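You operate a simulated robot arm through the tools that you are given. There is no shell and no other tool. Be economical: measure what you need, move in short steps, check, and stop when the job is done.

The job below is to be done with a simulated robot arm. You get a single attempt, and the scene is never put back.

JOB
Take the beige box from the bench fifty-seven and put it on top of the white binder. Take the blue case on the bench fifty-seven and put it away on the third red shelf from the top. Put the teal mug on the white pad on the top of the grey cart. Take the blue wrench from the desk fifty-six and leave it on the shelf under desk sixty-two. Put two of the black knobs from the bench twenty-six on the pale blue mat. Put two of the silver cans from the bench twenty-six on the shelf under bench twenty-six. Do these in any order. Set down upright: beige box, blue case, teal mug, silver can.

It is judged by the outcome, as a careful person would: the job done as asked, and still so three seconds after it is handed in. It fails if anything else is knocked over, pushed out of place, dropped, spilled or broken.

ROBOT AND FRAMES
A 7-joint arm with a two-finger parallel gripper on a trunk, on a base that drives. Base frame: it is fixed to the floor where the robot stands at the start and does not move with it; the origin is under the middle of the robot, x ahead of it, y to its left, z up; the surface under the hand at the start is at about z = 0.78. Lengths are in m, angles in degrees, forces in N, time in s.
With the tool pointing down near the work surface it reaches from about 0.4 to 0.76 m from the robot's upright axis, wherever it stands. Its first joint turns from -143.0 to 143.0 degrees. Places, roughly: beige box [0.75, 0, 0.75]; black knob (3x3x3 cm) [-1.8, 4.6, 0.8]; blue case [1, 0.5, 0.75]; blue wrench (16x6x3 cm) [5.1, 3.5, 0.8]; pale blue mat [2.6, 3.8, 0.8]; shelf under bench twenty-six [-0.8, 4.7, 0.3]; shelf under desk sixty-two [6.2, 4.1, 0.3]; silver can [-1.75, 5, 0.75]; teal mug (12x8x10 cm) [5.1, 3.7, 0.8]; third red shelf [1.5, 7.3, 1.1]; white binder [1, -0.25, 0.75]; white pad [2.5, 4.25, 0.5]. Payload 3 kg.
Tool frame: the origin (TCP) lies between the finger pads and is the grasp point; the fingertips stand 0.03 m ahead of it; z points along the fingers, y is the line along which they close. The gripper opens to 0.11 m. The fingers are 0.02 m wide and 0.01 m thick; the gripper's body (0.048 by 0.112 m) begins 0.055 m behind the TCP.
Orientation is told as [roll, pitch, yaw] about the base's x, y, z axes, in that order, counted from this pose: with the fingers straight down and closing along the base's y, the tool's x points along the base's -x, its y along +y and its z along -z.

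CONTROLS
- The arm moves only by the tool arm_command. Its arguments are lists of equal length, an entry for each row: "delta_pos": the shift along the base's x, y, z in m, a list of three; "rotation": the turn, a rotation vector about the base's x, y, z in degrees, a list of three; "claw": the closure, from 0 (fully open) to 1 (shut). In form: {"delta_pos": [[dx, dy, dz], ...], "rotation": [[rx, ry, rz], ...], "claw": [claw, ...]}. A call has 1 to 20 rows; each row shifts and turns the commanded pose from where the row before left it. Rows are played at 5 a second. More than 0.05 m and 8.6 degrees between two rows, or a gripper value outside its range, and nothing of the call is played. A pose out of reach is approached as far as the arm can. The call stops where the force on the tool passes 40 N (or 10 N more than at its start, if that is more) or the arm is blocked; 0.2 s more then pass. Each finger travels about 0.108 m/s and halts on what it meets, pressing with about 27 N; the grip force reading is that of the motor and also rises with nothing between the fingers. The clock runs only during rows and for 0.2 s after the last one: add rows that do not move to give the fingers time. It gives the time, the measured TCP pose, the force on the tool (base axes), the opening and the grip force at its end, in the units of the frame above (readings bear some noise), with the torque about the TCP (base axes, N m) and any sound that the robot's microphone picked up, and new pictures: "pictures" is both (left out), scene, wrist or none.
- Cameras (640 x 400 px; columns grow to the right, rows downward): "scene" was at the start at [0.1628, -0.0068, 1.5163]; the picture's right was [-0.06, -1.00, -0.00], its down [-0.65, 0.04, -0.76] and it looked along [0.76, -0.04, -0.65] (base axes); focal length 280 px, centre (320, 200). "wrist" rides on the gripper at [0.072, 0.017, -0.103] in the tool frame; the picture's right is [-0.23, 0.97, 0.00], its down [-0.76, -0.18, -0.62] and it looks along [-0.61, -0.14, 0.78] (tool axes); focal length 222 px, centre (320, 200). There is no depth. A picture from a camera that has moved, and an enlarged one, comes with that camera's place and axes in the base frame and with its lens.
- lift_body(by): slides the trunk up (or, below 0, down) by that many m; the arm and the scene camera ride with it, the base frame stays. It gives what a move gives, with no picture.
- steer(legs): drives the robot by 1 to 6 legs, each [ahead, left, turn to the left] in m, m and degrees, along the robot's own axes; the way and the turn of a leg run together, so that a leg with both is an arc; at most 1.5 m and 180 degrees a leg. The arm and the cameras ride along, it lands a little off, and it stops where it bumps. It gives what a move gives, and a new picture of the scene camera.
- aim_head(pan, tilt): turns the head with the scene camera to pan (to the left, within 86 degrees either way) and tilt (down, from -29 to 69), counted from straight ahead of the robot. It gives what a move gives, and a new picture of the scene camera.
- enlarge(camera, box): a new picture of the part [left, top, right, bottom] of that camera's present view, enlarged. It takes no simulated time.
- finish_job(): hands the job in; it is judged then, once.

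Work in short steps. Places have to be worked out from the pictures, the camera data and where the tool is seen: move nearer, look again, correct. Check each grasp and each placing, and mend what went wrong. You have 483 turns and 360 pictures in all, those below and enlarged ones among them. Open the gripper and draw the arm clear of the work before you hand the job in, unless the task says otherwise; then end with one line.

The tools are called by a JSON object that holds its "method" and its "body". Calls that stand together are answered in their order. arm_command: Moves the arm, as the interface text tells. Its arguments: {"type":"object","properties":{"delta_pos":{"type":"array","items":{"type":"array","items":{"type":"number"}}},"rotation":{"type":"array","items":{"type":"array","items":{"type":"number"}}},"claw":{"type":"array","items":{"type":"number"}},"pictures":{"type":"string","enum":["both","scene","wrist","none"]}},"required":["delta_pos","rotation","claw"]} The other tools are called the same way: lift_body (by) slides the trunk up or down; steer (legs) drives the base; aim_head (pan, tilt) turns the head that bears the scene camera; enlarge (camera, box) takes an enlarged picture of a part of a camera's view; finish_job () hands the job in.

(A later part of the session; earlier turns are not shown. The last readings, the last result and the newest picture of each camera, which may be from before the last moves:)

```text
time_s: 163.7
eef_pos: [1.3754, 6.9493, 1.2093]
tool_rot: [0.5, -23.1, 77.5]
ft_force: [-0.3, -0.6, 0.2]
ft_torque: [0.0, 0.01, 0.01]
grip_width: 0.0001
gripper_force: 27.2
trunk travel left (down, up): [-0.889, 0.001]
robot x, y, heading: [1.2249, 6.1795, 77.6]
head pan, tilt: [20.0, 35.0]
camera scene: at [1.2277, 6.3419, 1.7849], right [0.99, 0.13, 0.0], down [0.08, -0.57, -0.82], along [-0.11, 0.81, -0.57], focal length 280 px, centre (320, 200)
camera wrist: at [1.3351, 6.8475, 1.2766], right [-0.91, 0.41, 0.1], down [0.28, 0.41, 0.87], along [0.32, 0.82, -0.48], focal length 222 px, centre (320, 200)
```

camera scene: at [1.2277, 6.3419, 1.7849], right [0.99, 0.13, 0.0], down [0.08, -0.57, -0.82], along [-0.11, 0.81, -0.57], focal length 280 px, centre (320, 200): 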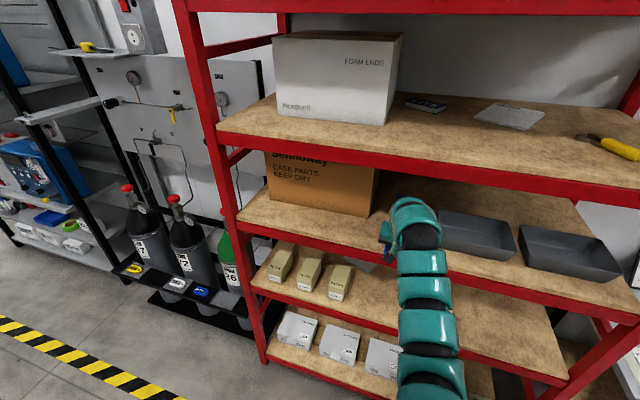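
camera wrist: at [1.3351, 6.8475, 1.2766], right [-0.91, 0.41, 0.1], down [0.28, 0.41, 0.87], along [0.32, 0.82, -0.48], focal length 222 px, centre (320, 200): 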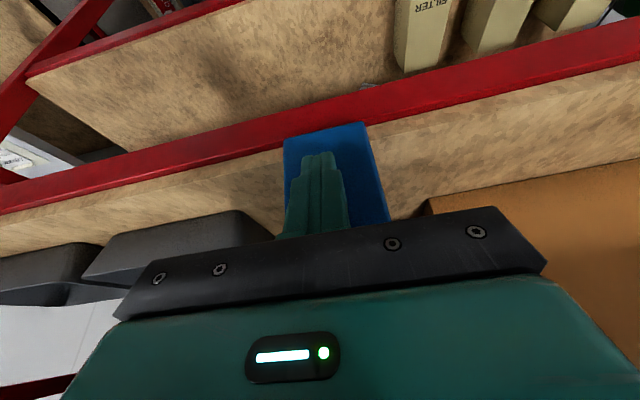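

I'll continue the push by another 4–5 cm.

{"method": "arm_command", "body": {"delta_pos": [[0.004, 0.0196, 0], [0.003, 0.0147, 0], [0.002, 0.0098, 0]], "rotation": [[0, 0, 0], [0, 0, 0], [0, 0, 0]], "claw": [1, 1, 1], "pictures": "wrist"}}

```text
time_s: 164.5
eef_pos: [1.3854, 6.994, 1.2107]
tool_rot: [0.6, -23.1, 77.5]
ft_force: [-0.4, -0.1, 0.8]
ft_torque: [0.05, -0.01, 0.0]
grip_width: 0.0
gripper_force: 27.1
trunk travel left (down, up): [-0.889, 0.001]
robot x, y, heading: [1.226, 6.1773, 77.5]
head pan, tilt: [20.0, 35.0]
camera wrist: at [1.3445, 6.892, 1.2773], right [-0.91, 0.41, 0.1], down [0.28, 0.41, 0.87], along [0.32, 0.82, -0.48], focal length 222 px, centre (320, 200)
```

wrist: 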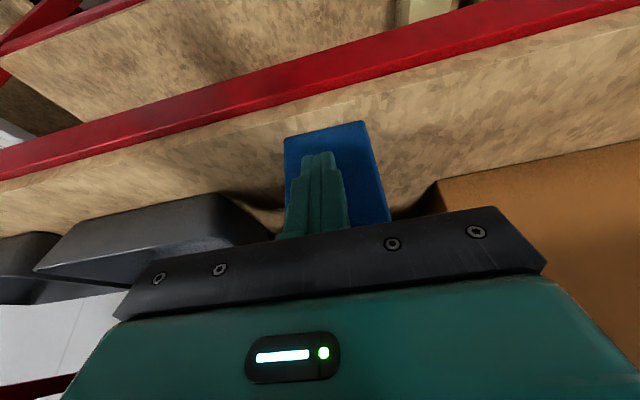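

The case now sits wholly on the board, past the front rail. I'll back the robot straight out and check.

{"method": "steer", "body": {"legs": [[-0.5, 0, 0]]}}

{"method": "enlarge", "body": {"camera": "scene", "box": [260, 90, 520, 260]}}

```text
time_s: 167.4
eef_pos: [1.2771, 6.5066, 1.2104]
tool_rot: [0.6, -23.1, 77.6]
ft_force: [1.2, 0.3, 0.2]
ft_torque: [-0.04, -0.03, 0.0]
grip_width: 0.0
gripper_force: 27.5
trunk travel left (down, up): [-0.889, 0.001]
robot x, y, heading: [1.1176, 5.6921, 77.5]
head pan, tilt: [20.0, 35.0]
camera scene: at [1.1215, 5.8557, 1.785], right [0.99, 0.13, 0.0], down [0.08, -0.57, -0.82], along [-0.11, 0.81, -0.57], focal length 280 px, centre (320, 200)
```

scene: 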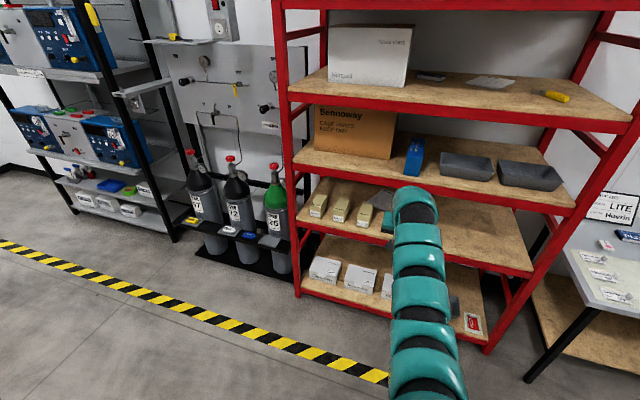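

```text
2.35 times, centred on (390, 175) of scene
camera zoom: at [1.1215, 5.8557, 1.785], right [0.99, 0.13, 0.0], down [0.08, -0.57, -0.82], along [-0.11, 0.81, -0.57], focal length 658 px, centre (155, 259)
```

zoom: 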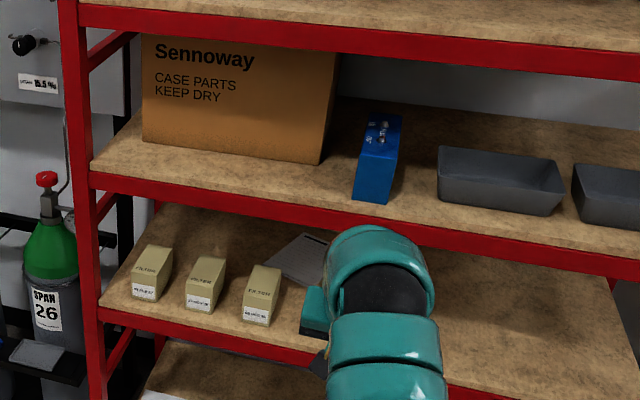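

The case is done. Next I'll look west toward bench 26.

{"method": "aim_head", "body": {"pan": 86, "tilt": 25}}

```text
time_s: 168.8
eef_pos: [1.2771, 6.5092, 1.2094]
tool_rot: [0.5, -23.1, 77.6]
ft_force: [0.0, 0.8, 0.0]
ft_torque: [-0.02, -0.04, -0.01]
grip_width: 0.0001
gripper_force: 27.3
trunk travel left (down, up): [-0.889, 0.001]
robot x, y, heading: [1.1158, 5.6937, 77.6]
head pan, tilt: [85.9, 25.0]
camera scene: at [1.045, 5.7952, 1.8007], right [0.28, 0.96, 0.0], down [0.41, -0.12, -0.91], along [-0.87, 0.26, -0.42], focal length 280 px, centre (320, 200)
```

scene: 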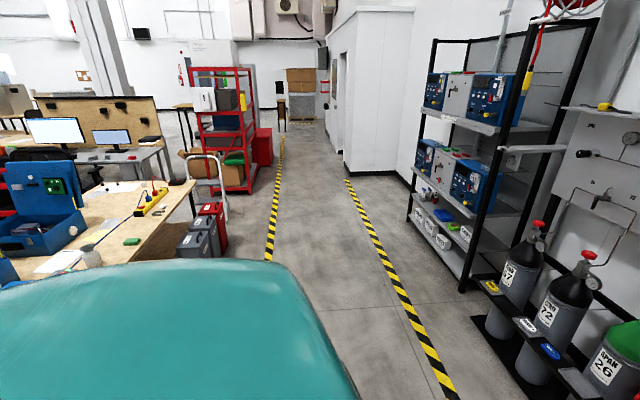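

A clear walkway runs north of bench 26. I'll turn west and drive a little to see the bench top.

{"method": "steer", "body": {"legs": [[0, 0, 102], [0.8, 0, 0]]}}

{"method": "aim_head", "body": {"pan": 30, "tilt": 35}}

```text
time_s: 177.3
eef_pos: [-0.5074, 5.7172, 1.2091]
tool_rot: [0.5, -23.1, 178.1]
ft_force: [0.1, -0.6, 0.6]
ft_torque: [0.01, -0.05, 0.01]
grip_width: 0.0
gripper_force: 27.1
trunk travel left (down, up): [-0.889, 0.001]
robot x, y, heading: [0.3238, 5.7104, 178.4]
head pan, tilt: [85.9, 25.0]
camera scene: at [0.2328, 5.6199, 1.8007], right [-0.99, 0.1, 0.0], down [0.04, 0.42, -0.91], along [-0.09, -0.9, -0.42], focal length 280 px, centre (320, 200)
```

scene: 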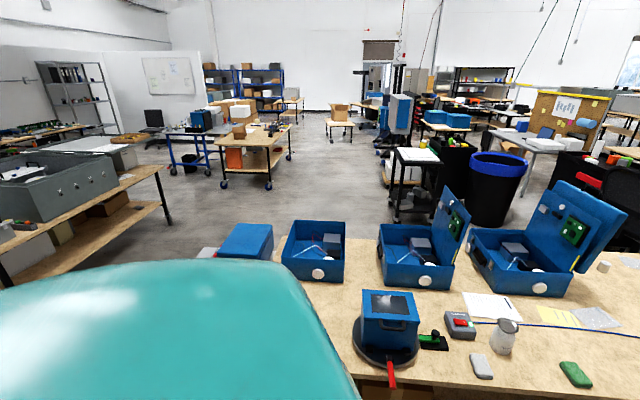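

```text
time_s: 178.5
eef_pos: [-0.507, 5.7177, 1.2101]
tool_rot: [0.6, -23.1, 178.3]
ft_force: [-0.1, -0.1, 0.2]
ft_torque: [0.04, 0.01, -0.04]
grip_width: 0.0
gripper_force: 26.5
trunk travel left (down, up): [-0.889, 0.001]
robot x, y, heading: [0.3281, 5.7108, 178.4]
head pan, tilt: [30.0, 35.0]
camera scene: at [0.1651, 5.6697, 1.7849], right [-0.48, 0.88, 0.0], down [0.5, 0.27, -0.82], along [-0.72, -0.39, -0.57], focal length 280 px, centre (320, 200)
```

scene: 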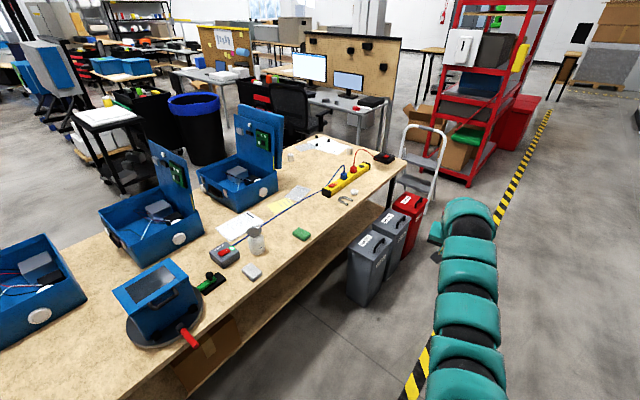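

I'll enlarge the far end of bench 26.

{"method": "enlarge", "body": {"camera": "scene", "box": [250, 110, 430, 220]}}

```text
3.56 times, centred on (340, 165) of scene
camera zoom: at [0.1651, 5.6697, 1.7849], right [-0.48, 0.88, 0.0], down [0.5, 0.27, -0.82], along [-0.72, -0.39, -0.57], focal length 994 px, centre (249, 324)
```

zoom: 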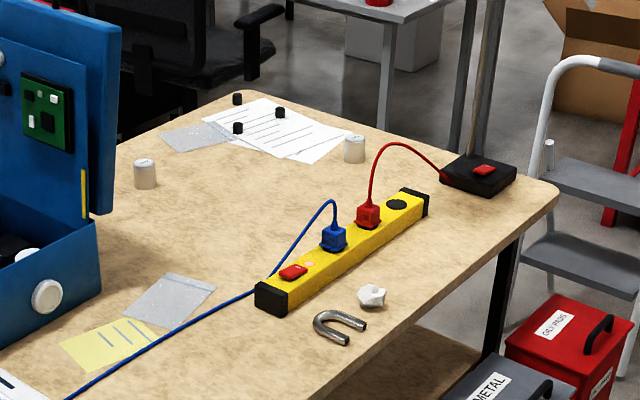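

There are two white-grey cans at about (-1.46, 4.53) and (-1.80, 4.88), and three black knobs near (-1.9, 4.55). The south side is open, so I'll go around the east end.

{"method": "steer", "body": {"legs": [[-1.1, 0, 0], [0, 0, 91], [1.2, 0, 0], [1.1, 0, 0], [0, 0, -90]]}}

{"method": "aim_head", "body": {"pan": 0, "tilt": 30}}

```text
time_s: 202.8
eef_pos: [0.5759, 3.3609, 1.2106]
tool_rot: [0.6, -23.2, 179.9]
ft_force: [0.1, 0.1, 0.4]
ft_torque: [0.01, -0.02, -0.02]
grip_width: 0.0
gripper_force: 27.2
trunk travel left (down, up): [-0.889, 0.001]
robot x, y, heading: [1.406, 3.3784, -179.8]
head pan, tilt: [30.0, 35.0]
camera scene: at [1.2482, 3.3327, 1.7849], right [-0.5, 0.87, 0.0], down [0.5, 0.29, -0.82], along [-0.71, -0.41, -0.57], focal length 280 px, centre (320, 200)
```

scene: 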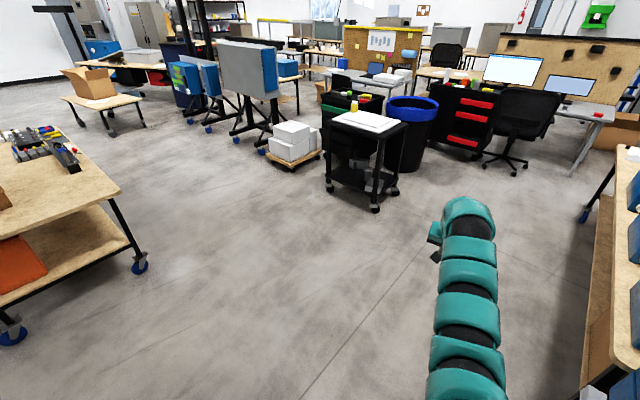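

```text
time_s: 203.7
eef_pos: [0.5752, 3.361, 1.2095]
tool_rot: [0.6, -23.2, 180.0]
ft_force: [0.6, -0.7, -0.1]
ft_torque: [-0.03, 0.01, 0.01]
grip_width: 0.0002
gripper_force: 27.3
trunk travel left (down, up): [-0.889, 0.001]
robot x, y, heading: [1.407, 3.3807, -179.8]
head pan, tilt: [0.0, 30.0]
camera scene: at [1.2339, 3.3765, 1.7927], right [0.0, 1.0, 0.0], down [0.5, 0.0, -0.87], along [-0.87, 0.0, -0.5], focal length 280 px, centre (320, 200)
```

scene: 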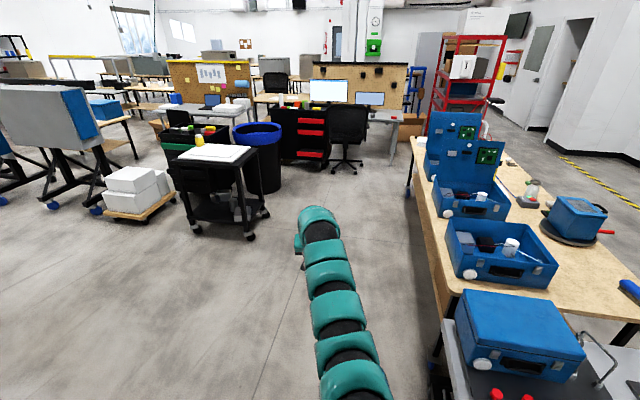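

The floor to the west is clear. I'll drive along bench 26's south side and turn to face it near the cans.

{"method": "steer", "body": {"legs": [[1.5, -0.05, 0], [1.5, -0.05, 0], [0, 0, -102]]}}

{"method": "aim_head", "body": {"pan": 0, "tilt": 45}}

```text
refused: leg 1 is longer than a leg can be; nothing moved
```

```text
time_s: 204.5
eef_pos: [0.576, 3.3607, 1.2094]
tool_rot: [0.7, -23.1, 179.9]
ft_force: [0.2, 0.1, 0.6]
ft_torque: [-0.01, 0.04, 0.0]
grip_width: 0.0
gripper_force: 27.1
trunk travel left (down, up): [-0.889, 0.001]
robot x, y, heading: [1.4084, 3.3766, -179.9]
head pan, tilt: [0.0, 45.0]
camera scene: at [1.243, 3.3766, 1.7701], right [0.0, 1.0, 0.0], down [0.71, 0.0, -0.71], along [-0.71, 0.0, -0.71], focal length 280 px, centre (320, 200)
```

scene: 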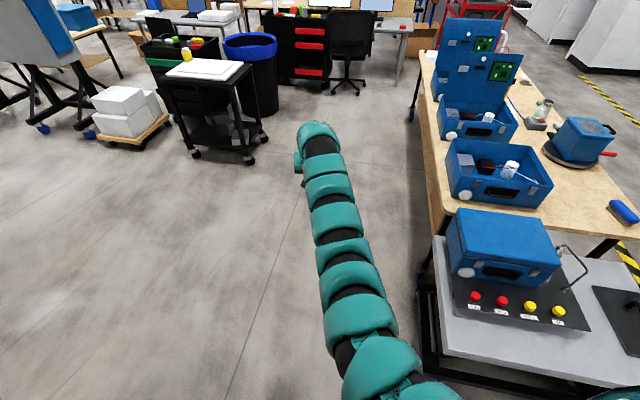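

Same drive, with slightly shorter legs.

{"method": "steer", "body": {"legs": [[1.45, -0.05, 0], [1.45, -0.05, 0], [0, 0, -102]]}}

```text
time_s: 222.9
eef_pos: [-1.3572, 4.2899, 1.2098]
tool_rot: [0.7, -23.1, 77.5]
ft_force: [0.1, -0.1, 0.9]
ft_torque: [0.02, -0.03, -0.01]
grip_width: 0.0
gripper_force: 26.8
trunk travel left (down, up): [-0.889, 0.001]
robot x, y, heading: [-1.5184, 3.4763, 77.7]
head pan, tilt: [0.0, 45.0]
camera scene: at [-1.4833, 3.63, 1.7701], right [0.98, -0.21, 0.0], down [-0.15, -0.69, -0.71], along [0.15, 0.69, -0.71], focal length 280 px, centre (320, 200)
```

scene: 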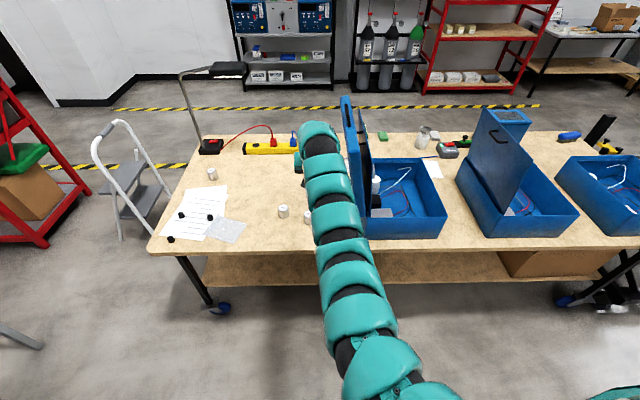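

There are three cans; the nearest two are at about (-1.466, 4.53) and (-1.35, 4.48), close to the south edge. I'll tilt the tool to about 60° so the cans can go onto the low shelf upright, open the gripper, and lower the trunk.

{"method": "arm_command", "body": {"delta_pos": [[-0.005, -0.03, 0], [-0.005, -0.03, 0], [0, 0, 0], [0, 0, 0], [0, 0, 0]], "rotation": [[7.2, -1.57, 0], [7.2, -1.57, 0], [7.2, -1.57, 0], [7.2, -1.57, 0], [7.2, -1.57, 0]], "claw": [0.5, 0, 0, 0, 0], "pictures": "none"}}

{"method": "lift_body", "body": {"by": -0.25}}

{"method": "arm_command", "body": {"delta_pos": [[0, 0, 0]], "rotation": [[0, 0, 0]], "claw": [0]}}

```text
time_s: 224.1
eef_pos: [-1.3664, 4.229, 1.2109]
tool_rot: [0.9, -60.2, 77.4]
ft_force: [0.4, 0.2, -0.3]
ft_torque: [-0.03, 0.03, 0.0]
grip_width: 0.1103
gripper_force: 0.0
trunk travel left (down, up): [-0.889, 0.001]
robot x, y, heading: [-1.5197, 3.4779, 77.8]
head pan, tilt: [0.0, 45.0]
```

```text
time_s: 226.7
eef_pos: [-1.3662, 4.2295, 0.9594]
tool_rot: [0.7, -60.0, 77.4]
ft_force: [-0.3, 0.0, 0.2]
ft_torque: [0.01, -0.01, 0.02]
grip_width: 0.11
gripper_force: 0.0
trunk travel left (down, up): [-0.639, 0.251]
robot x, y, heading: [-1.5144, 3.4755, 77.9]
head pan, tilt: [0.0, 45.0]
```

```text
time_s: 227.1
eef_pos: [-1.3664, 4.2306, 0.96]
tool_rot: [0.7, -59.9, 77.4]
ft_force: [0.3, 0.0, -0.2]
ft_torque: [-0.02, 0.0, 0.03]
grip_width: 0.1103
gripper_force: 0.0
trunk travel left (down, up): [-0.639, 0.251]
robot x, y, heading: [-1.5129, 3.4743, 77.8]
head pan, tilt: [0.0, 45.0]
camera scene: at [-1.4835, 3.63, 1.5201], right [0.98, -0.21, 0.0], down [-0.15, -0.69, -0.71], along [0.15, 0.69, -0.71], focal length 280 px, centre (320, 200)
camera wrist: at [-1.4108, 4.1096, 0.9493], right [-0.93, 0.31, 0.2], down [0.15, -0.19, 0.97], along [0.34, 0.93, 0.13], focal length 222 px, centre (320, 200)
```

scene: 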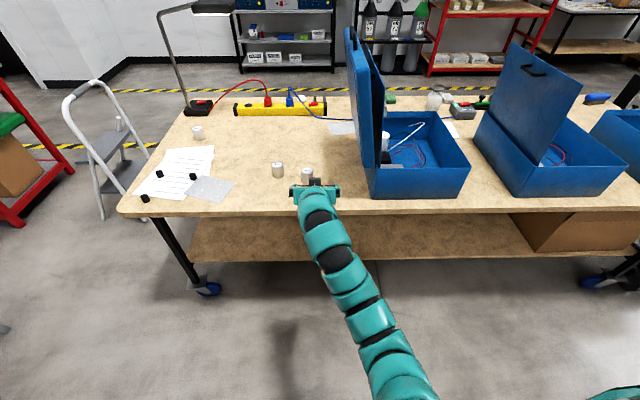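
wrist: 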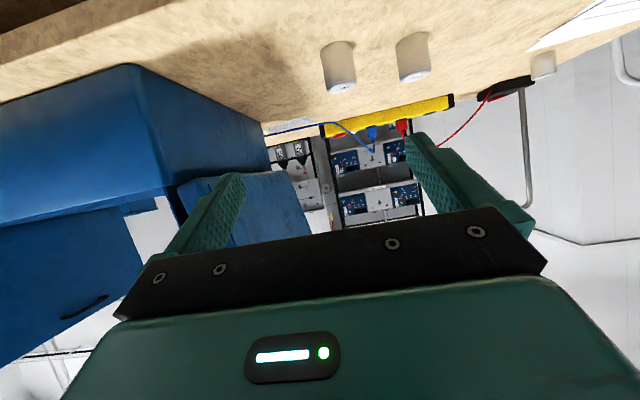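

C2 is at about (-1.355, 4.465), 0.05 in diameter and 0.055 tall. I'll line up laterally, lower to z≈0.815 and approach along the bench normal.

{"method": "arm_command", "body": {"delta_pos": [[-0.02, 0.0045, -0.04], [-0.018, 0.0038, -0.04], [0, 0, -0.04], [0, 0, -0.025], [0.008, 0.037, 0], [0.008, 0.037, 0]], "rotation": [[0, 0, 0], [0, 0, 0], [0, 0, 0], [0, 0, 0], [0, 0, 0], [0, 0, 0]], "claw": [0, 0, 0, 0, 0, 0]}}

```text
time_s: 228.5
eef_pos: [-1.3886, 4.3125, 0.8143]
tool_rot: [0.8, -60.0, 77.4]
ft_force: [-1.1, 0.0, -0.3]
ft_torque: [0.01, -0.01, 0.0]
grip_width: 0.1101
gripper_force: 0.1
trunk travel left (down, up): [-0.639, 0.251]
robot x, y, heading: [-1.5141, 3.4736, 77.7]
head pan, tilt: [0.0, 45.0]
camera scene: at [-1.4836, 3.6306, 1.52], right [0.98, -0.21, 0.0], down [-0.15, -0.69, -0.71], along [0.15, 0.69, -0.71], focal length 280 px, centre (320, 200)
camera wrist: at [-1.433, 4.1924, 0.8044], right [-0.93, 0.31, 0.2], down [0.15, -0.19, 0.97], along [0.34, 0.93, 0.13], focal length 222 px, centre (320, 200)
```

scene: 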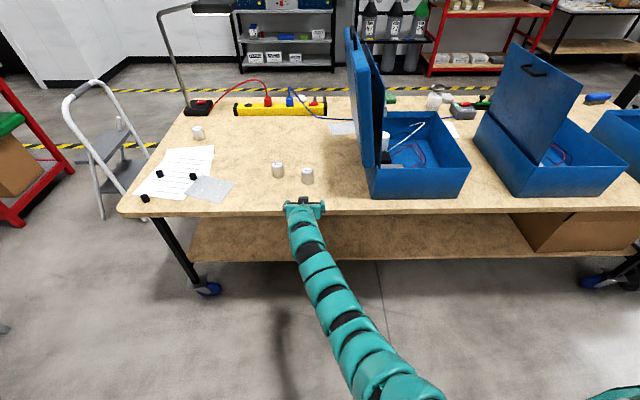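
wrist: 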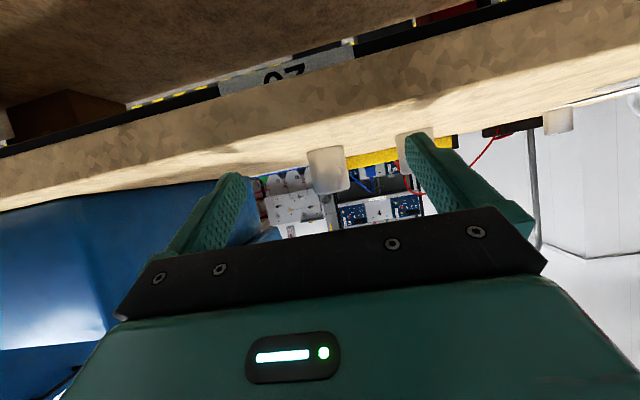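

It's well lined up with C2. I'll advance 0.152 m and close.

{"method": "arm_command", "body": {"delta_pos": [[0.0081, 0.0371, 0], [0.0081, 0.0371, 0], [0.0081, 0.0371, 0], [0.0081, 0.0371, 0], [0, 0, 0], [0, 0, 0], [0, 0, 0], [0, 0, 0]], "rotation": [[0, 0, 0], [0, 0, 0], [0, 0, 0], [0, 0, 0], [0, 0, 0], [0, 0, 0], [0, 0, 0], [0, 0, 0]], "claw": [0, 0, 0, 0, 0.5, 0.8, 1, 1]}}

```text
time_s: 230.3
eef_pos: [-1.3736, 4.3805, 0.8217]
tool_rot: [0.7, -59.8, 77.4]
ft_force: [-0.5, 0.7, 0.8]
ft_torque: [-0.02, -0.01, 0.02]
grip_width: 0.0
gripper_force: 27.1
out of reach, approached as far as the arm can: row 2, 3, 4
trunk travel left (down, up): [-0.639, 0.251]
robot x, y, heading: [-1.5136, 3.4767, 77.7]
head pan, tilt: [0.0, 45.0]
camera scene: at [-1.4834, 3.6301, 1.5201], right [0.98, -0.21, 0.0], down [-0.15, -0.69, -0.71], along [0.15, 0.69, -0.71], focal length 280 px, centre (320, 200)
camera wrist: at [-1.4181, 4.2601, 0.8112], right [-0.93, 0.31, 0.2], down [0.15, -0.19, 0.97], along [0.34, 0.93, 0.13], focal length 222 px, centre (320, 200)
```

scene: 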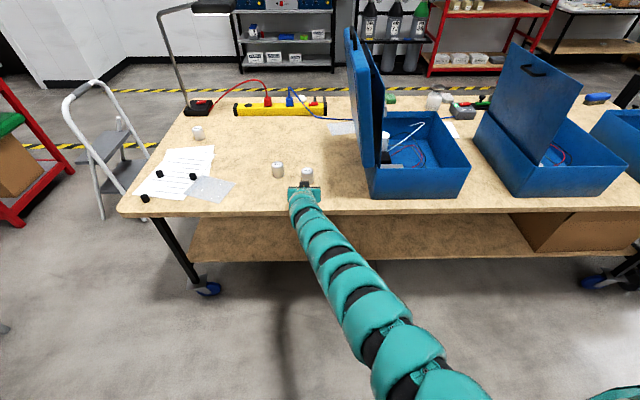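
wrist: 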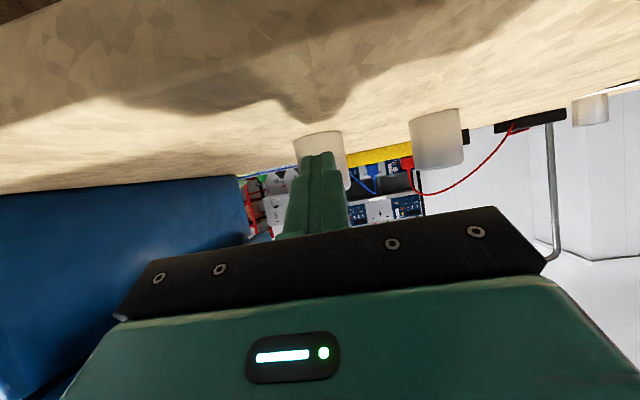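

That's at the reach limit. I'll open, retract slightly, and drive 0.13 m closer.

{"method": "arm_command", "body": {"delta_pos": [[-0.0096, -0.044, -0.005], [0, 0, 0], [0, 0, 0], [0, 0, 0]], "rotation": [[0, 0, 0], [0, 0, 0], [0, 0, 0], [0, 0, 0]], "claw": [0, 0, 0, 0], "pictures": "none"}}

{"method": "steer", "body": {"legs": [[0.09, 0, 0]]}}

{"method": "arm_command", "body": {"delta_pos": [[0, 0, 0]], "rotation": [[0, 0, 0]], "claw": [0], "pictures": "wrist"}}

```text
time_s: 230.6
eef_pos: [-1.3647, 4.3584, 0.8067]
tool_rot: [-5.4, -57.6, 82.0]
ft_force: [0.9, 0.9, 0.3]
ft_torque: [-0.12, 0.03, 0.02]
grip_width: 0.0687
gripper_force: 0.1
trunk travel left (down, up): [-0.639, 0.251]
robot x, y, heading: [-1.5148, 3.4735, 77.7]
head pan, tilt: [0.0, 45.0]
stopped in row 1: the force on the tool passed its limit at 90 N (the readings are from after the stop); the commanded pose is now the measured one
```

```text
time_s: 231.7
eef_pos: [-1.3439, 4.4469, 0.8074]
tool_rot: [-5.4, -57.6, 81.8]
ft_force: [-0.4, 7.4, 10.8]
ft_torque: [0.58, 0.57, -0.3]
grip_width: 0.1102
gripper_force: 0.1
trunk travel left (down, up): [-0.639, 0.251]
robot x, y, heading: [-1.4973, 3.5612, 78.0]
head pan, tilt: [0.0, 45.0]
camera scene: at [-1.4644, 3.7179, 1.5202], right [0.98, -0.21, 0.0], down [-0.15, -0.69, -0.71], along [0.15, 0.69, -0.71], focal length 280 px, centre (320, 200)
```

scene: 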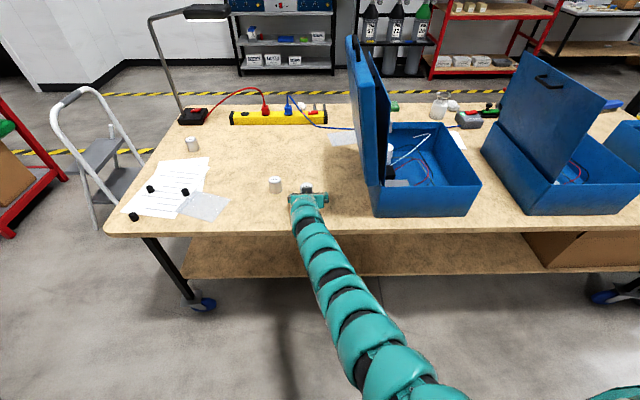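

```text
time_s: 232.1
eef_pos: [-1.3444, 4.4481, 0.8071]
tool_rot: [-5.4, -57.6, 81.9]
ft_force: [0.7, -2.0, 3.1]
ft_torque: [0.03, 0.15, 0.14]
grip_width: 0.1097
gripper_force: 0.1
trunk travel left (down, up): [-0.639, 0.251]
robot x, y, heading: [-1.4995, 3.5633, 77.7]
head pan, tilt: [0.0, 45.0]
camera wrist: at [-1.3905, 4.3272, 0.8004], right [-0.93, 0.34, 0.14], down [0.1, -0.15, 0.98], along [0.35, 0.93, 0.1], focal length 222 px, centre (320, 200)
```

wrist: 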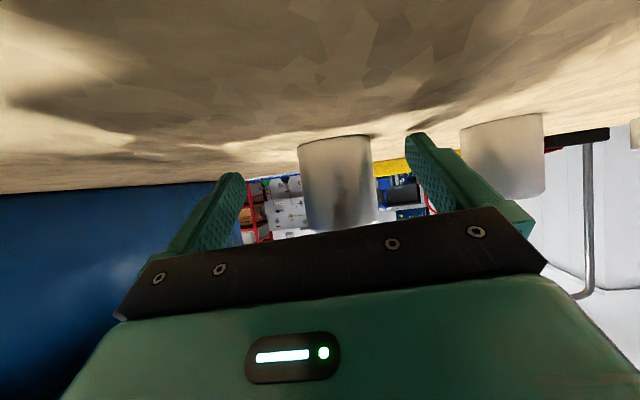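

The wrist camera sits low at this tilt and touched the bench top, so 60° is too much. I'll lift slightly, cut the tilt to about 45°, and square the tool up.

{"method": "arm_command", "body": {"delta_pos": [[0, 0, 0.012], [0, 0, 0.003], [0, 0, 0], [0, 0, 0]], "rotation": [[-4, 0.9, 0], [-8.3, 1.85, 0], [0, 0, -4.4], [0.83, 3.73, 3.8]], "claw": [0, 0, 0, 0]}}

```text
time_s: 233.1
eef_pos: [-1.3427, 4.4472, 0.8217]
tool_rot: [1.2, -45.0, 76.1]
ft_force: [0.1, -0.6, -0.2]
ft_torque: [0.02, -0.01, 0.01]
grip_width: 0.11
gripper_force: 0.2
trunk travel left (down, up): [-0.639, 0.251]
robot x, y, heading: [-1.4954, 3.5628, 77.9]
head pan, tilt: [0.0, 45.0]
camera scene: at [-1.4634, 3.7187, 1.5201], right [0.98, -0.21, 0.0], down [-0.15, -0.69, -0.71], along [0.15, 0.69, -0.71], focal length 280 px, centre (320, 200)
camera wrist: at [-1.3879, 4.3289, 0.8441], right [-0.91, 0.37, 0.18], down [0.21, 0.05, 0.98], along [0.35, 0.93, -0.13], focal length 222 px, centre (320, 200)
```

scene: 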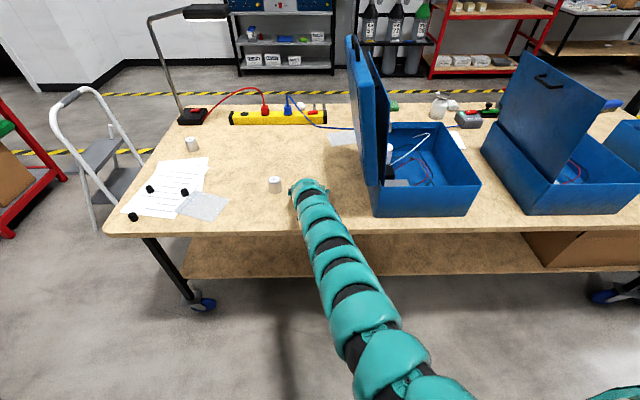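
wrist: 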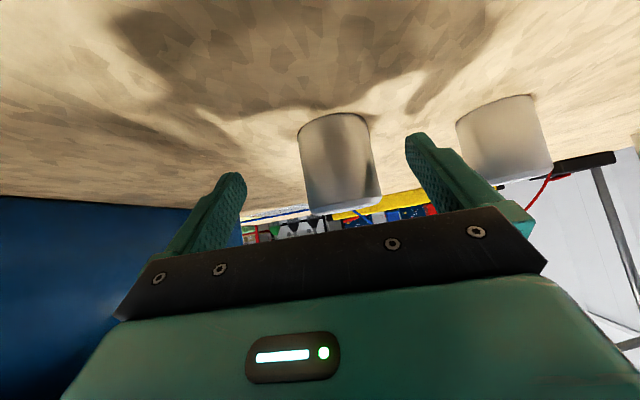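

The can is between the fingers. I'll step about 1.5 cm onto its axis and close.

{"method": "arm_command", "body": {"delta_pos": [[-0.009, 0.018, -0.004], [0, 0, 0], [0, 0, 0], [0, 0, 0], [0, 0, 0]], "rotation": [[0, 0, 0], [0, 0, 0], [0, 0, 0], [0, 0, 0], [0, 0, 0]], "claw": [0, 0.4, 0.7, 1, 1], "pictures": "wrist"}}

```text
time_s: 234.3
eef_pos: [-1.3503, 4.4529, 0.8199]
tool_rot: [1.4, -45.1, 76.2]
ft_force: [-0.4, 1.2, 2.1]
ft_torque: [0.06, 0.01, 0.04]
grip_width: 0.0469
gripper_force: 27.0
out of reach, approached as far as the arm can: row 1
trunk travel left (down, up): [-0.639, 0.251]
robot x, y, heading: [-1.4992, 3.5652, 77.7]
head pan, tilt: [0.0, 45.0]
camera wrist: at [-1.3958, 4.3346, 0.8427], right [-0.91, 0.37, 0.18], down [0.21, 0.05, 0.98], along [0.35, 0.93, -0.13], focal length 222 px, centre (320, 200)
```

wrist: 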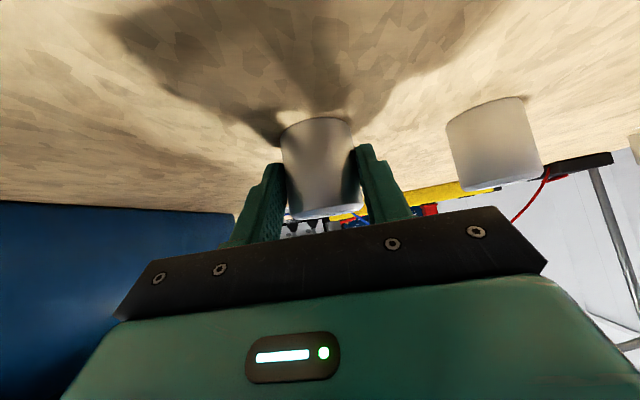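

It's gripped at 0.047. I'll lift and back away from the bench.

{"method": "arm_command", "body": {"delta_pos": [[0, 0, 0.03], [0, 0, 0.04], [-0.008, -0.035, 0.02]], "rotation": [[0, 0, 0], [0, 0, 0], [0, 0, 0]], "claw": [1, 1, 1], "pictures": "wrist"}}

{"method": "steer", "body": {"legs": [[-0.45, 0, 0]]}}

```text
time_s: 235.1
eef_pos: [-1.3596, 4.4169, 0.9116]
tool_rot: [1.4, -45.0, 76.4]
ft_force: [0.0, -1.0, -2.0]
ft_torque: [-0.03, 0.02, 0.02]
grip_width: 0.0468
gripper_force: 27.0
trunk travel left (down, up): [-0.639, 0.251]
robot x, y, heading: [-1.4943, 3.5617, 77.7]
head pan, tilt: [0.0, 45.0]
camera wrist: at [-1.405, 4.298, 0.934], right [-0.91, 0.37, 0.18], down [0.21, 0.05, 0.98], along [0.35, 0.93, -0.13], focal length 222 px, centre (320, 200)
```

wrist: 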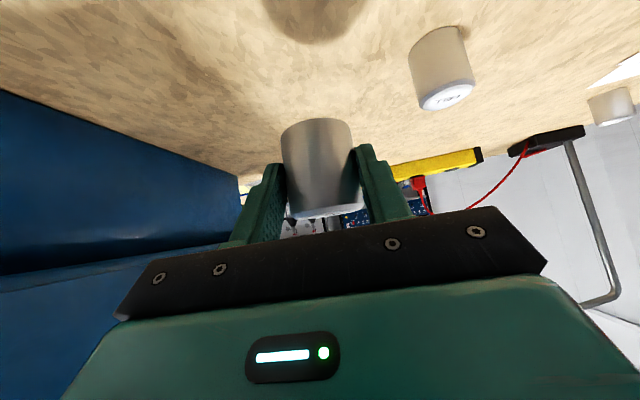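

```text
time_s: 237.8
eef_pos: [-1.4554, 3.9756, 0.9114]
tool_rot: [1.3, -44.9, 76.4]
ft_force: [0.5, 0.0, -2.0]
ft_torque: [0.01, -0.01, 0.03]
grip_width: 0.0467
gripper_force: 27.3
trunk travel left (down, up): [-0.639, 0.251]
robot x, y, heading: [-1.5917, 3.1206, 77.7]
head pan, tilt: [0.0, 45.0]
camera scene: at [-1.5604, 3.2782, 1.5202], right [0.98, -0.21, 0.0], down [-0.15, -0.69, -0.71], along [0.15, 0.69, -0.71], focal length 280 px, centre (320, 200)
```

scene: 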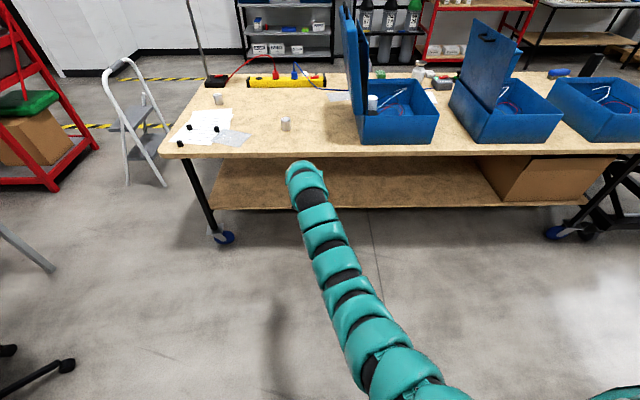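

The can is held. The lower shelf is open from here, and its front edge is about 0.15 m inside the bench edge. I'll lower the trunk so the can is a few centimetres above shelf height.

{"method": "lift_body", "body": {"by": -0.5}}

{"method": "aim_head", "body": {"pan": 0, "tilt": 30}}

{"method": "arm_command", "body": {"delta_pos": [[0, 0, 0]], "rotation": [[0, 0, 0]], "claw": [1], "pictures": "wrist"}}

```text
refused: -0.5 is not a number from -0.4 to 0.4
```

```text
time_s: 238.6
eef_pos: [-1.4558, 3.9774, 0.9108]
tool_rot: [1.3, -44.9, 76.4]
ft_force: [-0.1, -0.2, -1.4]
ft_torque: [-0.06, 0.03, -0.01]
grip_width: 0.0472
gripper_force: 27.0
trunk travel left (down, up): [-0.639, 0.251]
robot x, y, heading: [-1.5963, 3.1225, 77.6]
head pan, tilt: [0.0, 30.0]
camera scene: at [-1.5584, 3.2877, 1.5426], right [0.98, -0.21, 0.0], down [-0.11, -0.49, -0.87], along [0.18, 0.85, -0.5], focal length 280 px, centre (320, 200)
```

scene: 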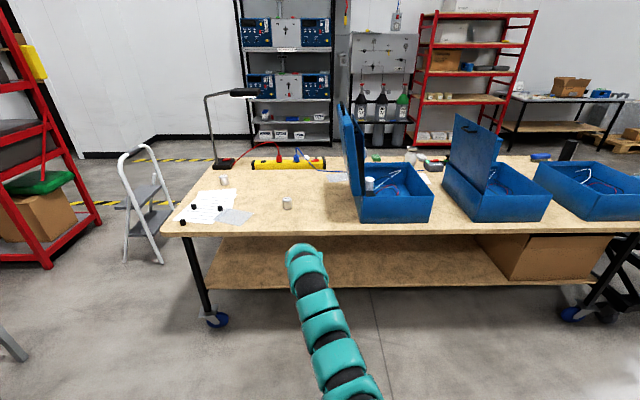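

```text
time_s: 239.0
eef_pos: [-1.4565, 3.9773, 0.9107]
tool_rot: [1.3, -44.9, 76.5]
ft_force: [-1.7, -0.1, -1.7]
ft_torque: [-0.04, 0.02, 0.03]
grip_width: 0.0464
gripper_force: 27.2
trunk travel left (down, up): [-0.639, 0.251]
robot x, y, heading: [-1.5932, 3.1249, 77.5]
head pan, tilt: [0.0, 30.0]
camera wrist: at [-1.5012, 3.8593, 0.9329], right [-0.91, 0.37, 0.18], down [0.21, 0.05, 0.98], along [0.35, 0.93, -0.13], focal length 222 px, centre (320, 200)
```

wrist: 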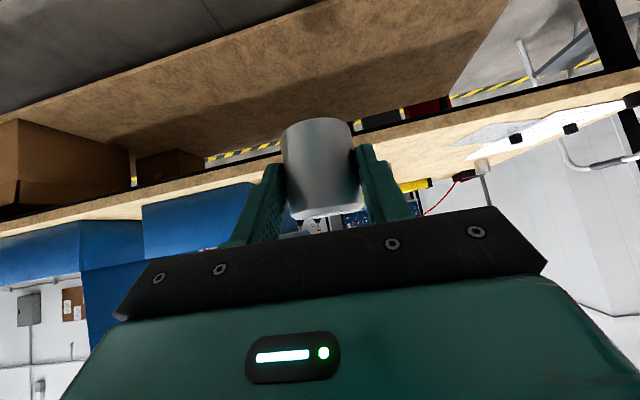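

I'll lower the trunk in two moves.

{"method": "lift_body", "body": {"by": -0.35}}

{"method": "lift_body", "body": {"by": -0.15}}

{"method": "arm_command", "body": {"delta_pos": [[0, 0, 0]], "rotation": [[0, 0, 0]], "claw": [1]}}

```text
time_s: 242.4
eef_pos: [-1.4554, 3.9789, 0.5599]
tool_rot: [1.3, -44.9, 76.4]
ft_force: [-0.3, -0.5, -1.9]
ft_torque: [-0.01, 0.03, -0.01]
grip_width: 0.047
gripper_force: 27.0
trunk travel left (down, up): [-0.289, 0.601]
robot x, y, heading: [-1.5948, 3.1231, 77.5]
head pan, tilt: [0.0, 30.0]
```

```text
time_s: 244.2
eef_pos: [-1.4557, 3.9774, 0.4108]
tool_rot: [1.3, -44.9, 76.4]
ft_force: [-0.2, 0.4, -1.4]
ft_torque: [-0.03, -0.03, 0.01]
grip_width: 0.0468
gripper_force: 27.2
trunk travel left (down, up): [-0.139, 0.751]
robot x, y, heading: [-1.5917, 3.1225, 77.7]
head pan, tilt: [0.0, 30.0]
```

```text
time_s: 244.6
eef_pos: [-1.4555, 3.9774, 0.4116]
tool_rot: [1.3, -44.9, 76.4]
ft_force: [-0.2, 0.4, -1.8]
ft_torque: [-0.03, 0.03, -0.01]
grip_width: 0.0469
gripper_force: 27.4
trunk travel left (down, up): [-0.139, 0.751]
robot x, y, heading: [-1.5937, 3.1209, 77.6]
head pan, tilt: [0.0, 30.0]
camera scene: at [-1.5584, 3.2877, 1.0427], right [0.98, -0.21, 0.0], down [-0.11, -0.49, -0.87], along [0.18, 0.85, -0.5], focal length 280 px, centre (320, 200)
camera wrist: at [-1.5013, 3.8592, 0.4329], right [-0.91, 0.37, 0.18], down [0.21, 0.05, 0.98], along [0.35, 0.93, -0.13], focal length 222 px, centre (320, 200)
```

scene: 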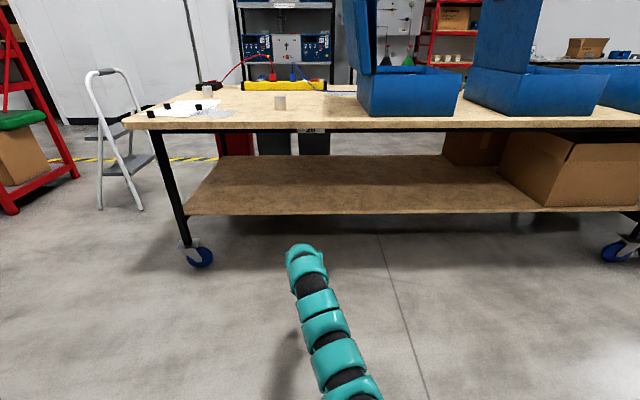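
wrist: 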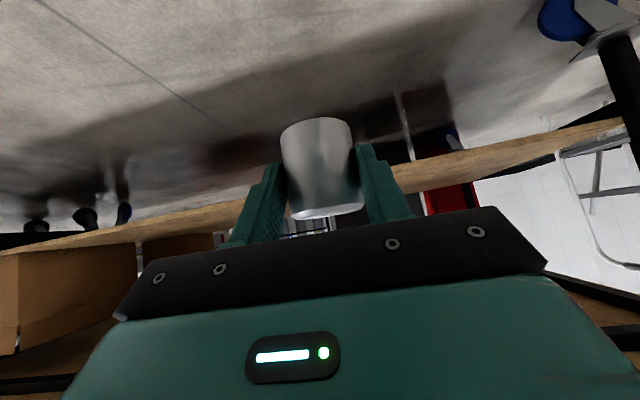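

The shelf surface is at z≈0.32 and the can's base is at about 0.37. I'll drive forward 0.55 m to bring it over the shelf.

{"method": "steer", "body": {"legs": [[0.4, 0, 0], [0.16, 0, 0]]}}

{"method": "arm_command", "body": {"delta_pos": [[0, 0, 0]], "rotation": [[0, 0, 0]], "claw": [1], "pictures": "wrist"}}

```text
time_s: 248.1
eef_pos: [-1.3332, 4.5278, 0.4094]
tool_rot: [1.3, -44.9, 76.2]
ft_force: [0.5, 0.4, -1.2]
ft_torque: [-0.03, 0.02, -0.02]
grip_width: 0.0465
gripper_force: 27.6
trunk travel left (down, up): [-0.139, 0.751]
robot x, y, heading: [-1.476, 3.6721, 77.6]
head pan, tilt: [0.0, 30.0]
camera scene: at [-1.4374, 3.8375, 1.0427], right [0.98, -0.22, 0.0], down [-0.11, -0.49, -0.87], along [0.19, 0.85, -0.5], focal length 280 px, centre (320, 200)
```

scene: 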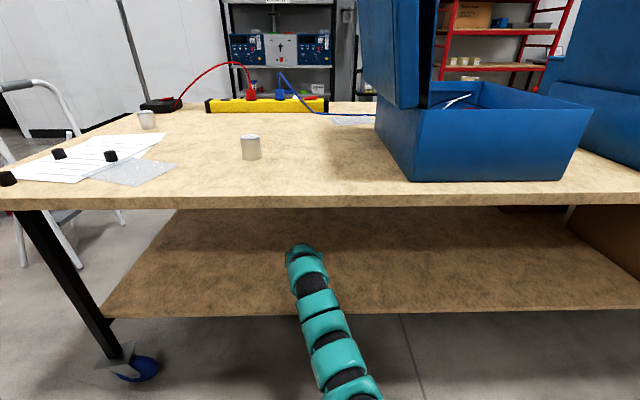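

```text
time_s: 248.5
eef_pos: [-1.3333, 4.527, 0.4106]
tool_rot: [1.2, -44.9, 76.2]
ft_force: [0.4, 0.3, -1.6]
ft_torque: [-0.05, 0.01, 0.02]
grip_width: 0.0466
gripper_force: 27.1
trunk travel left (down, up): [-0.139, 0.751]
robot x, y, heading: [-1.4722, 3.6721, 77.7]
head pan, tilt: [0.0, 30.0]
camera wrist: at [-1.3787, 4.409, 0.4329], right [-0.91, 0.37, 0.18], down [0.21, 0.05, 0.98], along [0.35, 0.93, -0.13], focal length 222 px, centre (320, 200)
```

wrist: 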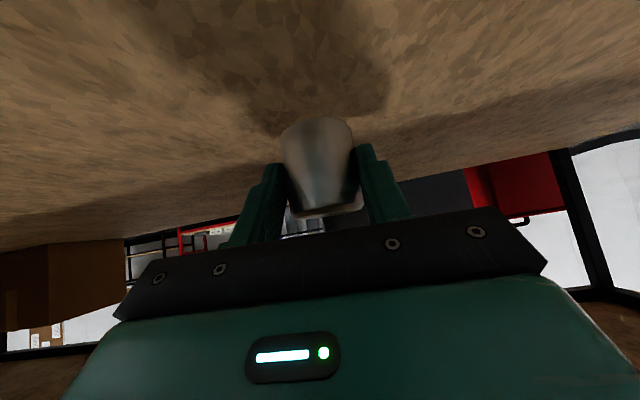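

It's over the shelf. I'll lower gently until contact.

{"method": "arm_command", "body": {"delta_pos": [[0, 0, -0.02], [0, 0, -0.01]], "rotation": [[0, 0, 0], [0, 0, 0]], "claw": [1, 1], "pictures": "none"}}

{"method": "arm_command", "body": {"delta_pos": [[0, 0, -0.006]], "rotation": [[0, 0, 0]], "claw": [1], "pictures": "none"}}

{"method": "arm_command", "body": {"delta_pos": [[0, 0, -0.005]], "rotation": [[0, 0, 0]], "claw": [1], "pictures": "none"}}

```text
time_s: 249.1
eef_pos: [-1.3334, 4.5276, 0.3799]
tool_rot: [1.2, -44.8, 76.2]
ft_force: [-0.2, 0.0, -1.3]
ft_torque: [-0.04, -0.03, -0.02]
grip_width: 0.0467
gripper_force: 27.1
trunk travel left (down, up): [-0.139, 0.751]
robot x, y, heading: [-1.4718, 3.6704, 77.7]
head pan, tilt: [0.0, 30.0]
```

```text
time_s: 249.5
eef_pos: [-1.3323, 4.5275, 0.3747]
tool_rot: [1.2, -44.9, 76.2]
ft_force: [1.3, -0.1, -1.4]
ft_torque: [-0.04, 0.0, -0.03]
grip_width: 0.0466
gripper_force: 27.1
trunk travel left (down, up): [-0.139, 0.751]
robot x, y, heading: [-1.4718, 3.6715, 77.5]
head pan, tilt: [0.0, 30.0]
```

```text
time_s: 249.9
eef_pos: [-1.3333, 4.5271, 0.3698]
tool_rot: [1.3, -45.0, 76.2]
ft_force: [0.2, -1.4, 1.8]
ft_torque: [-0.01, 0.0, -0.01]
grip_width: 0.0466
gripper_force: 26.6
trunk travel left (down, up): [-0.139, 0.751]
robot x, y, heading: [-1.4732, 3.6753, 77.5]
head pan, tilt: [0.0, 30.0]
```

Contact. I'll open and withdraw straight back.

{"method": "arm_command", "body": {"delta_pos": [[0, 0, -0.001], [0, 0, 0], [0, 0, 0], [0, 0, 0], [-0.0085, -0.039, 0.005], [-0.0085, -0.039, 0.01], [-0.0085, -0.039, 0.01]], "rotation": [[0, 0, 0], [0, 0, 0], [0, 0, 0], [0, 0, 0], [0, 0, 0], [0, 0, 0], [0, 0, 0]], "claw": [1, 0.4, 0, 0, 0, 0, 0], "pictures": "wrist"}}

```text
time_s: 251.5
eef_pos: [-1.3589, 4.4085, 0.3921]
tool_rot: [1.4, -44.8, 76.2]
ft_force: [-0.3, 0.5, -1.4]
ft_torque: [0.01, 0.02, 0.01]
grip_width: 0.11
gripper_force: 0.1
trunk travel left (down, up): [-0.139, 0.751]
robot x, y, heading: [-1.4746, 3.6737, 77.5]
head pan, tilt: [0.0, 30.0]
camera wrist: at [-1.4046, 4.2903, 0.4152], right [-0.91, 0.37, 0.18], down [0.21, 0.05, 0.98], along [0.36, 0.93, -0.13], focal length 222 px, centre (320, 200)
```

wrist: 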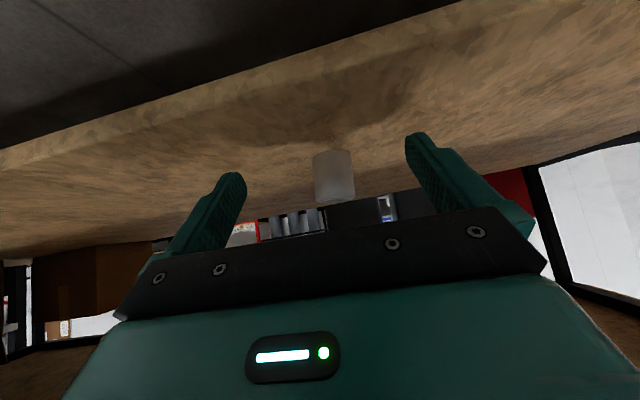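

The first can stands on the shelf. I'll back out and raise for the second can.

{"method": "steer", "body": {"legs": [[-0.45, 0, 0]]}}

{"method": "lift_body", "body": {"by": 0.4}}

{"method": "lift_body", "body": {"by": 0.15}}

{"method": "aim_head", "body": {"pan": 0, "tilt": 40}}

```text
time_s: 254.2
eef_pos: [-1.4576, 3.9708, 0.3927]
tool_rot: [1.3, -45.0, 76.4]
ft_force: [-0.4, -0.9, -1.1]
ft_torque: [0.0, 0.01, 0.01]
grip_width: 0.1098
gripper_force: 0.0
trunk travel left (down, up): [-0.139, 0.751]
robot x, y, heading: [-1.5691, 3.2332, 77.9]
head pan, tilt: [0.0, 30.0]
camera scene: at [-1.534, 3.3985, 1.0427], right [0.98, -0.21, 0.0], down [-0.11, -0.49, -0.87], along [0.18, 0.85, -0.5], focal length 280 px, centre (320, 200)
```

scene: 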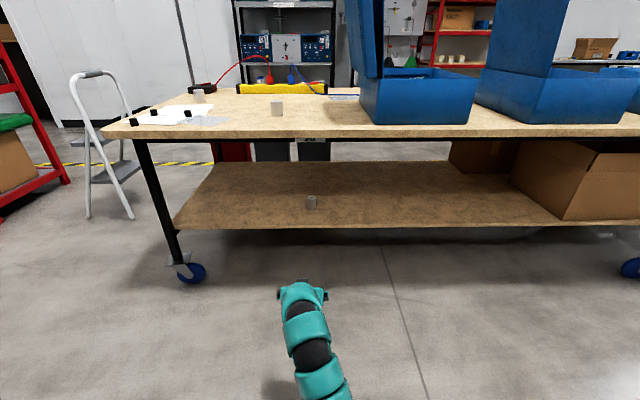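

```text
time_s: 258.1
eef_pos: [-1.4583, 3.97, 0.7921]
tool_rot: [1.3, -44.9, 76.4]
ft_force: [0.6, -0.6, 0.5]
ft_torque: [0.0, -0.01, 0.03]
grip_width: 0.1102
gripper_force: 0.0
trunk travel left (down, up): [-0.539, 0.351]
robot x, y, heading: [-1.565, 3.2318, 77.9]
head pan, tilt: [0.0, 30.0]
```

```text
time_s: 259.8
eef_pos: [-1.4579, 3.9707, 0.9439]
tool_rot: [1.3, -44.9, 76.5]
ft_force: [1.0, 0.0, 0.3]
ft_torque: [0.01, 0.03, -0.02]
grip_width: 0.11
gripper_force: 0.0
trunk travel left (down, up): [-0.689, 0.201]
robot x, y, heading: [-1.5705, 3.2323, 77.7]
head pan, tilt: [0.0, 30.0]
```

```text
time_s: 260.5
eef_pos: [-1.4578, 3.9722, 0.9432]
tool_rot: [1.3, -44.8, 76.5]
ft_force: [-0.2, -0.7, -0.8]
ft_torque: [-0.02, -0.01, 0.01]
grip_width: 0.1099
gripper_force: 0.0
trunk travel left (down, up): [-0.689, 0.201]
robot x, y, heading: [-1.5687, 3.2339, 77.7]
head pan, tilt: [0.0, 40.0]
camera scene: at [-1.5351, 3.3932, 1.5774], right [0.98, -0.21, 0.0], down [-0.14, -0.63, -0.77], along [0.16, 0.75, -0.64], focal length 280 px, centre (320, 200)
```

scene: 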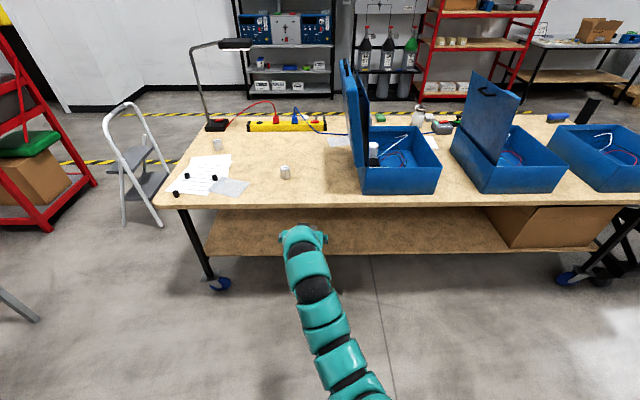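

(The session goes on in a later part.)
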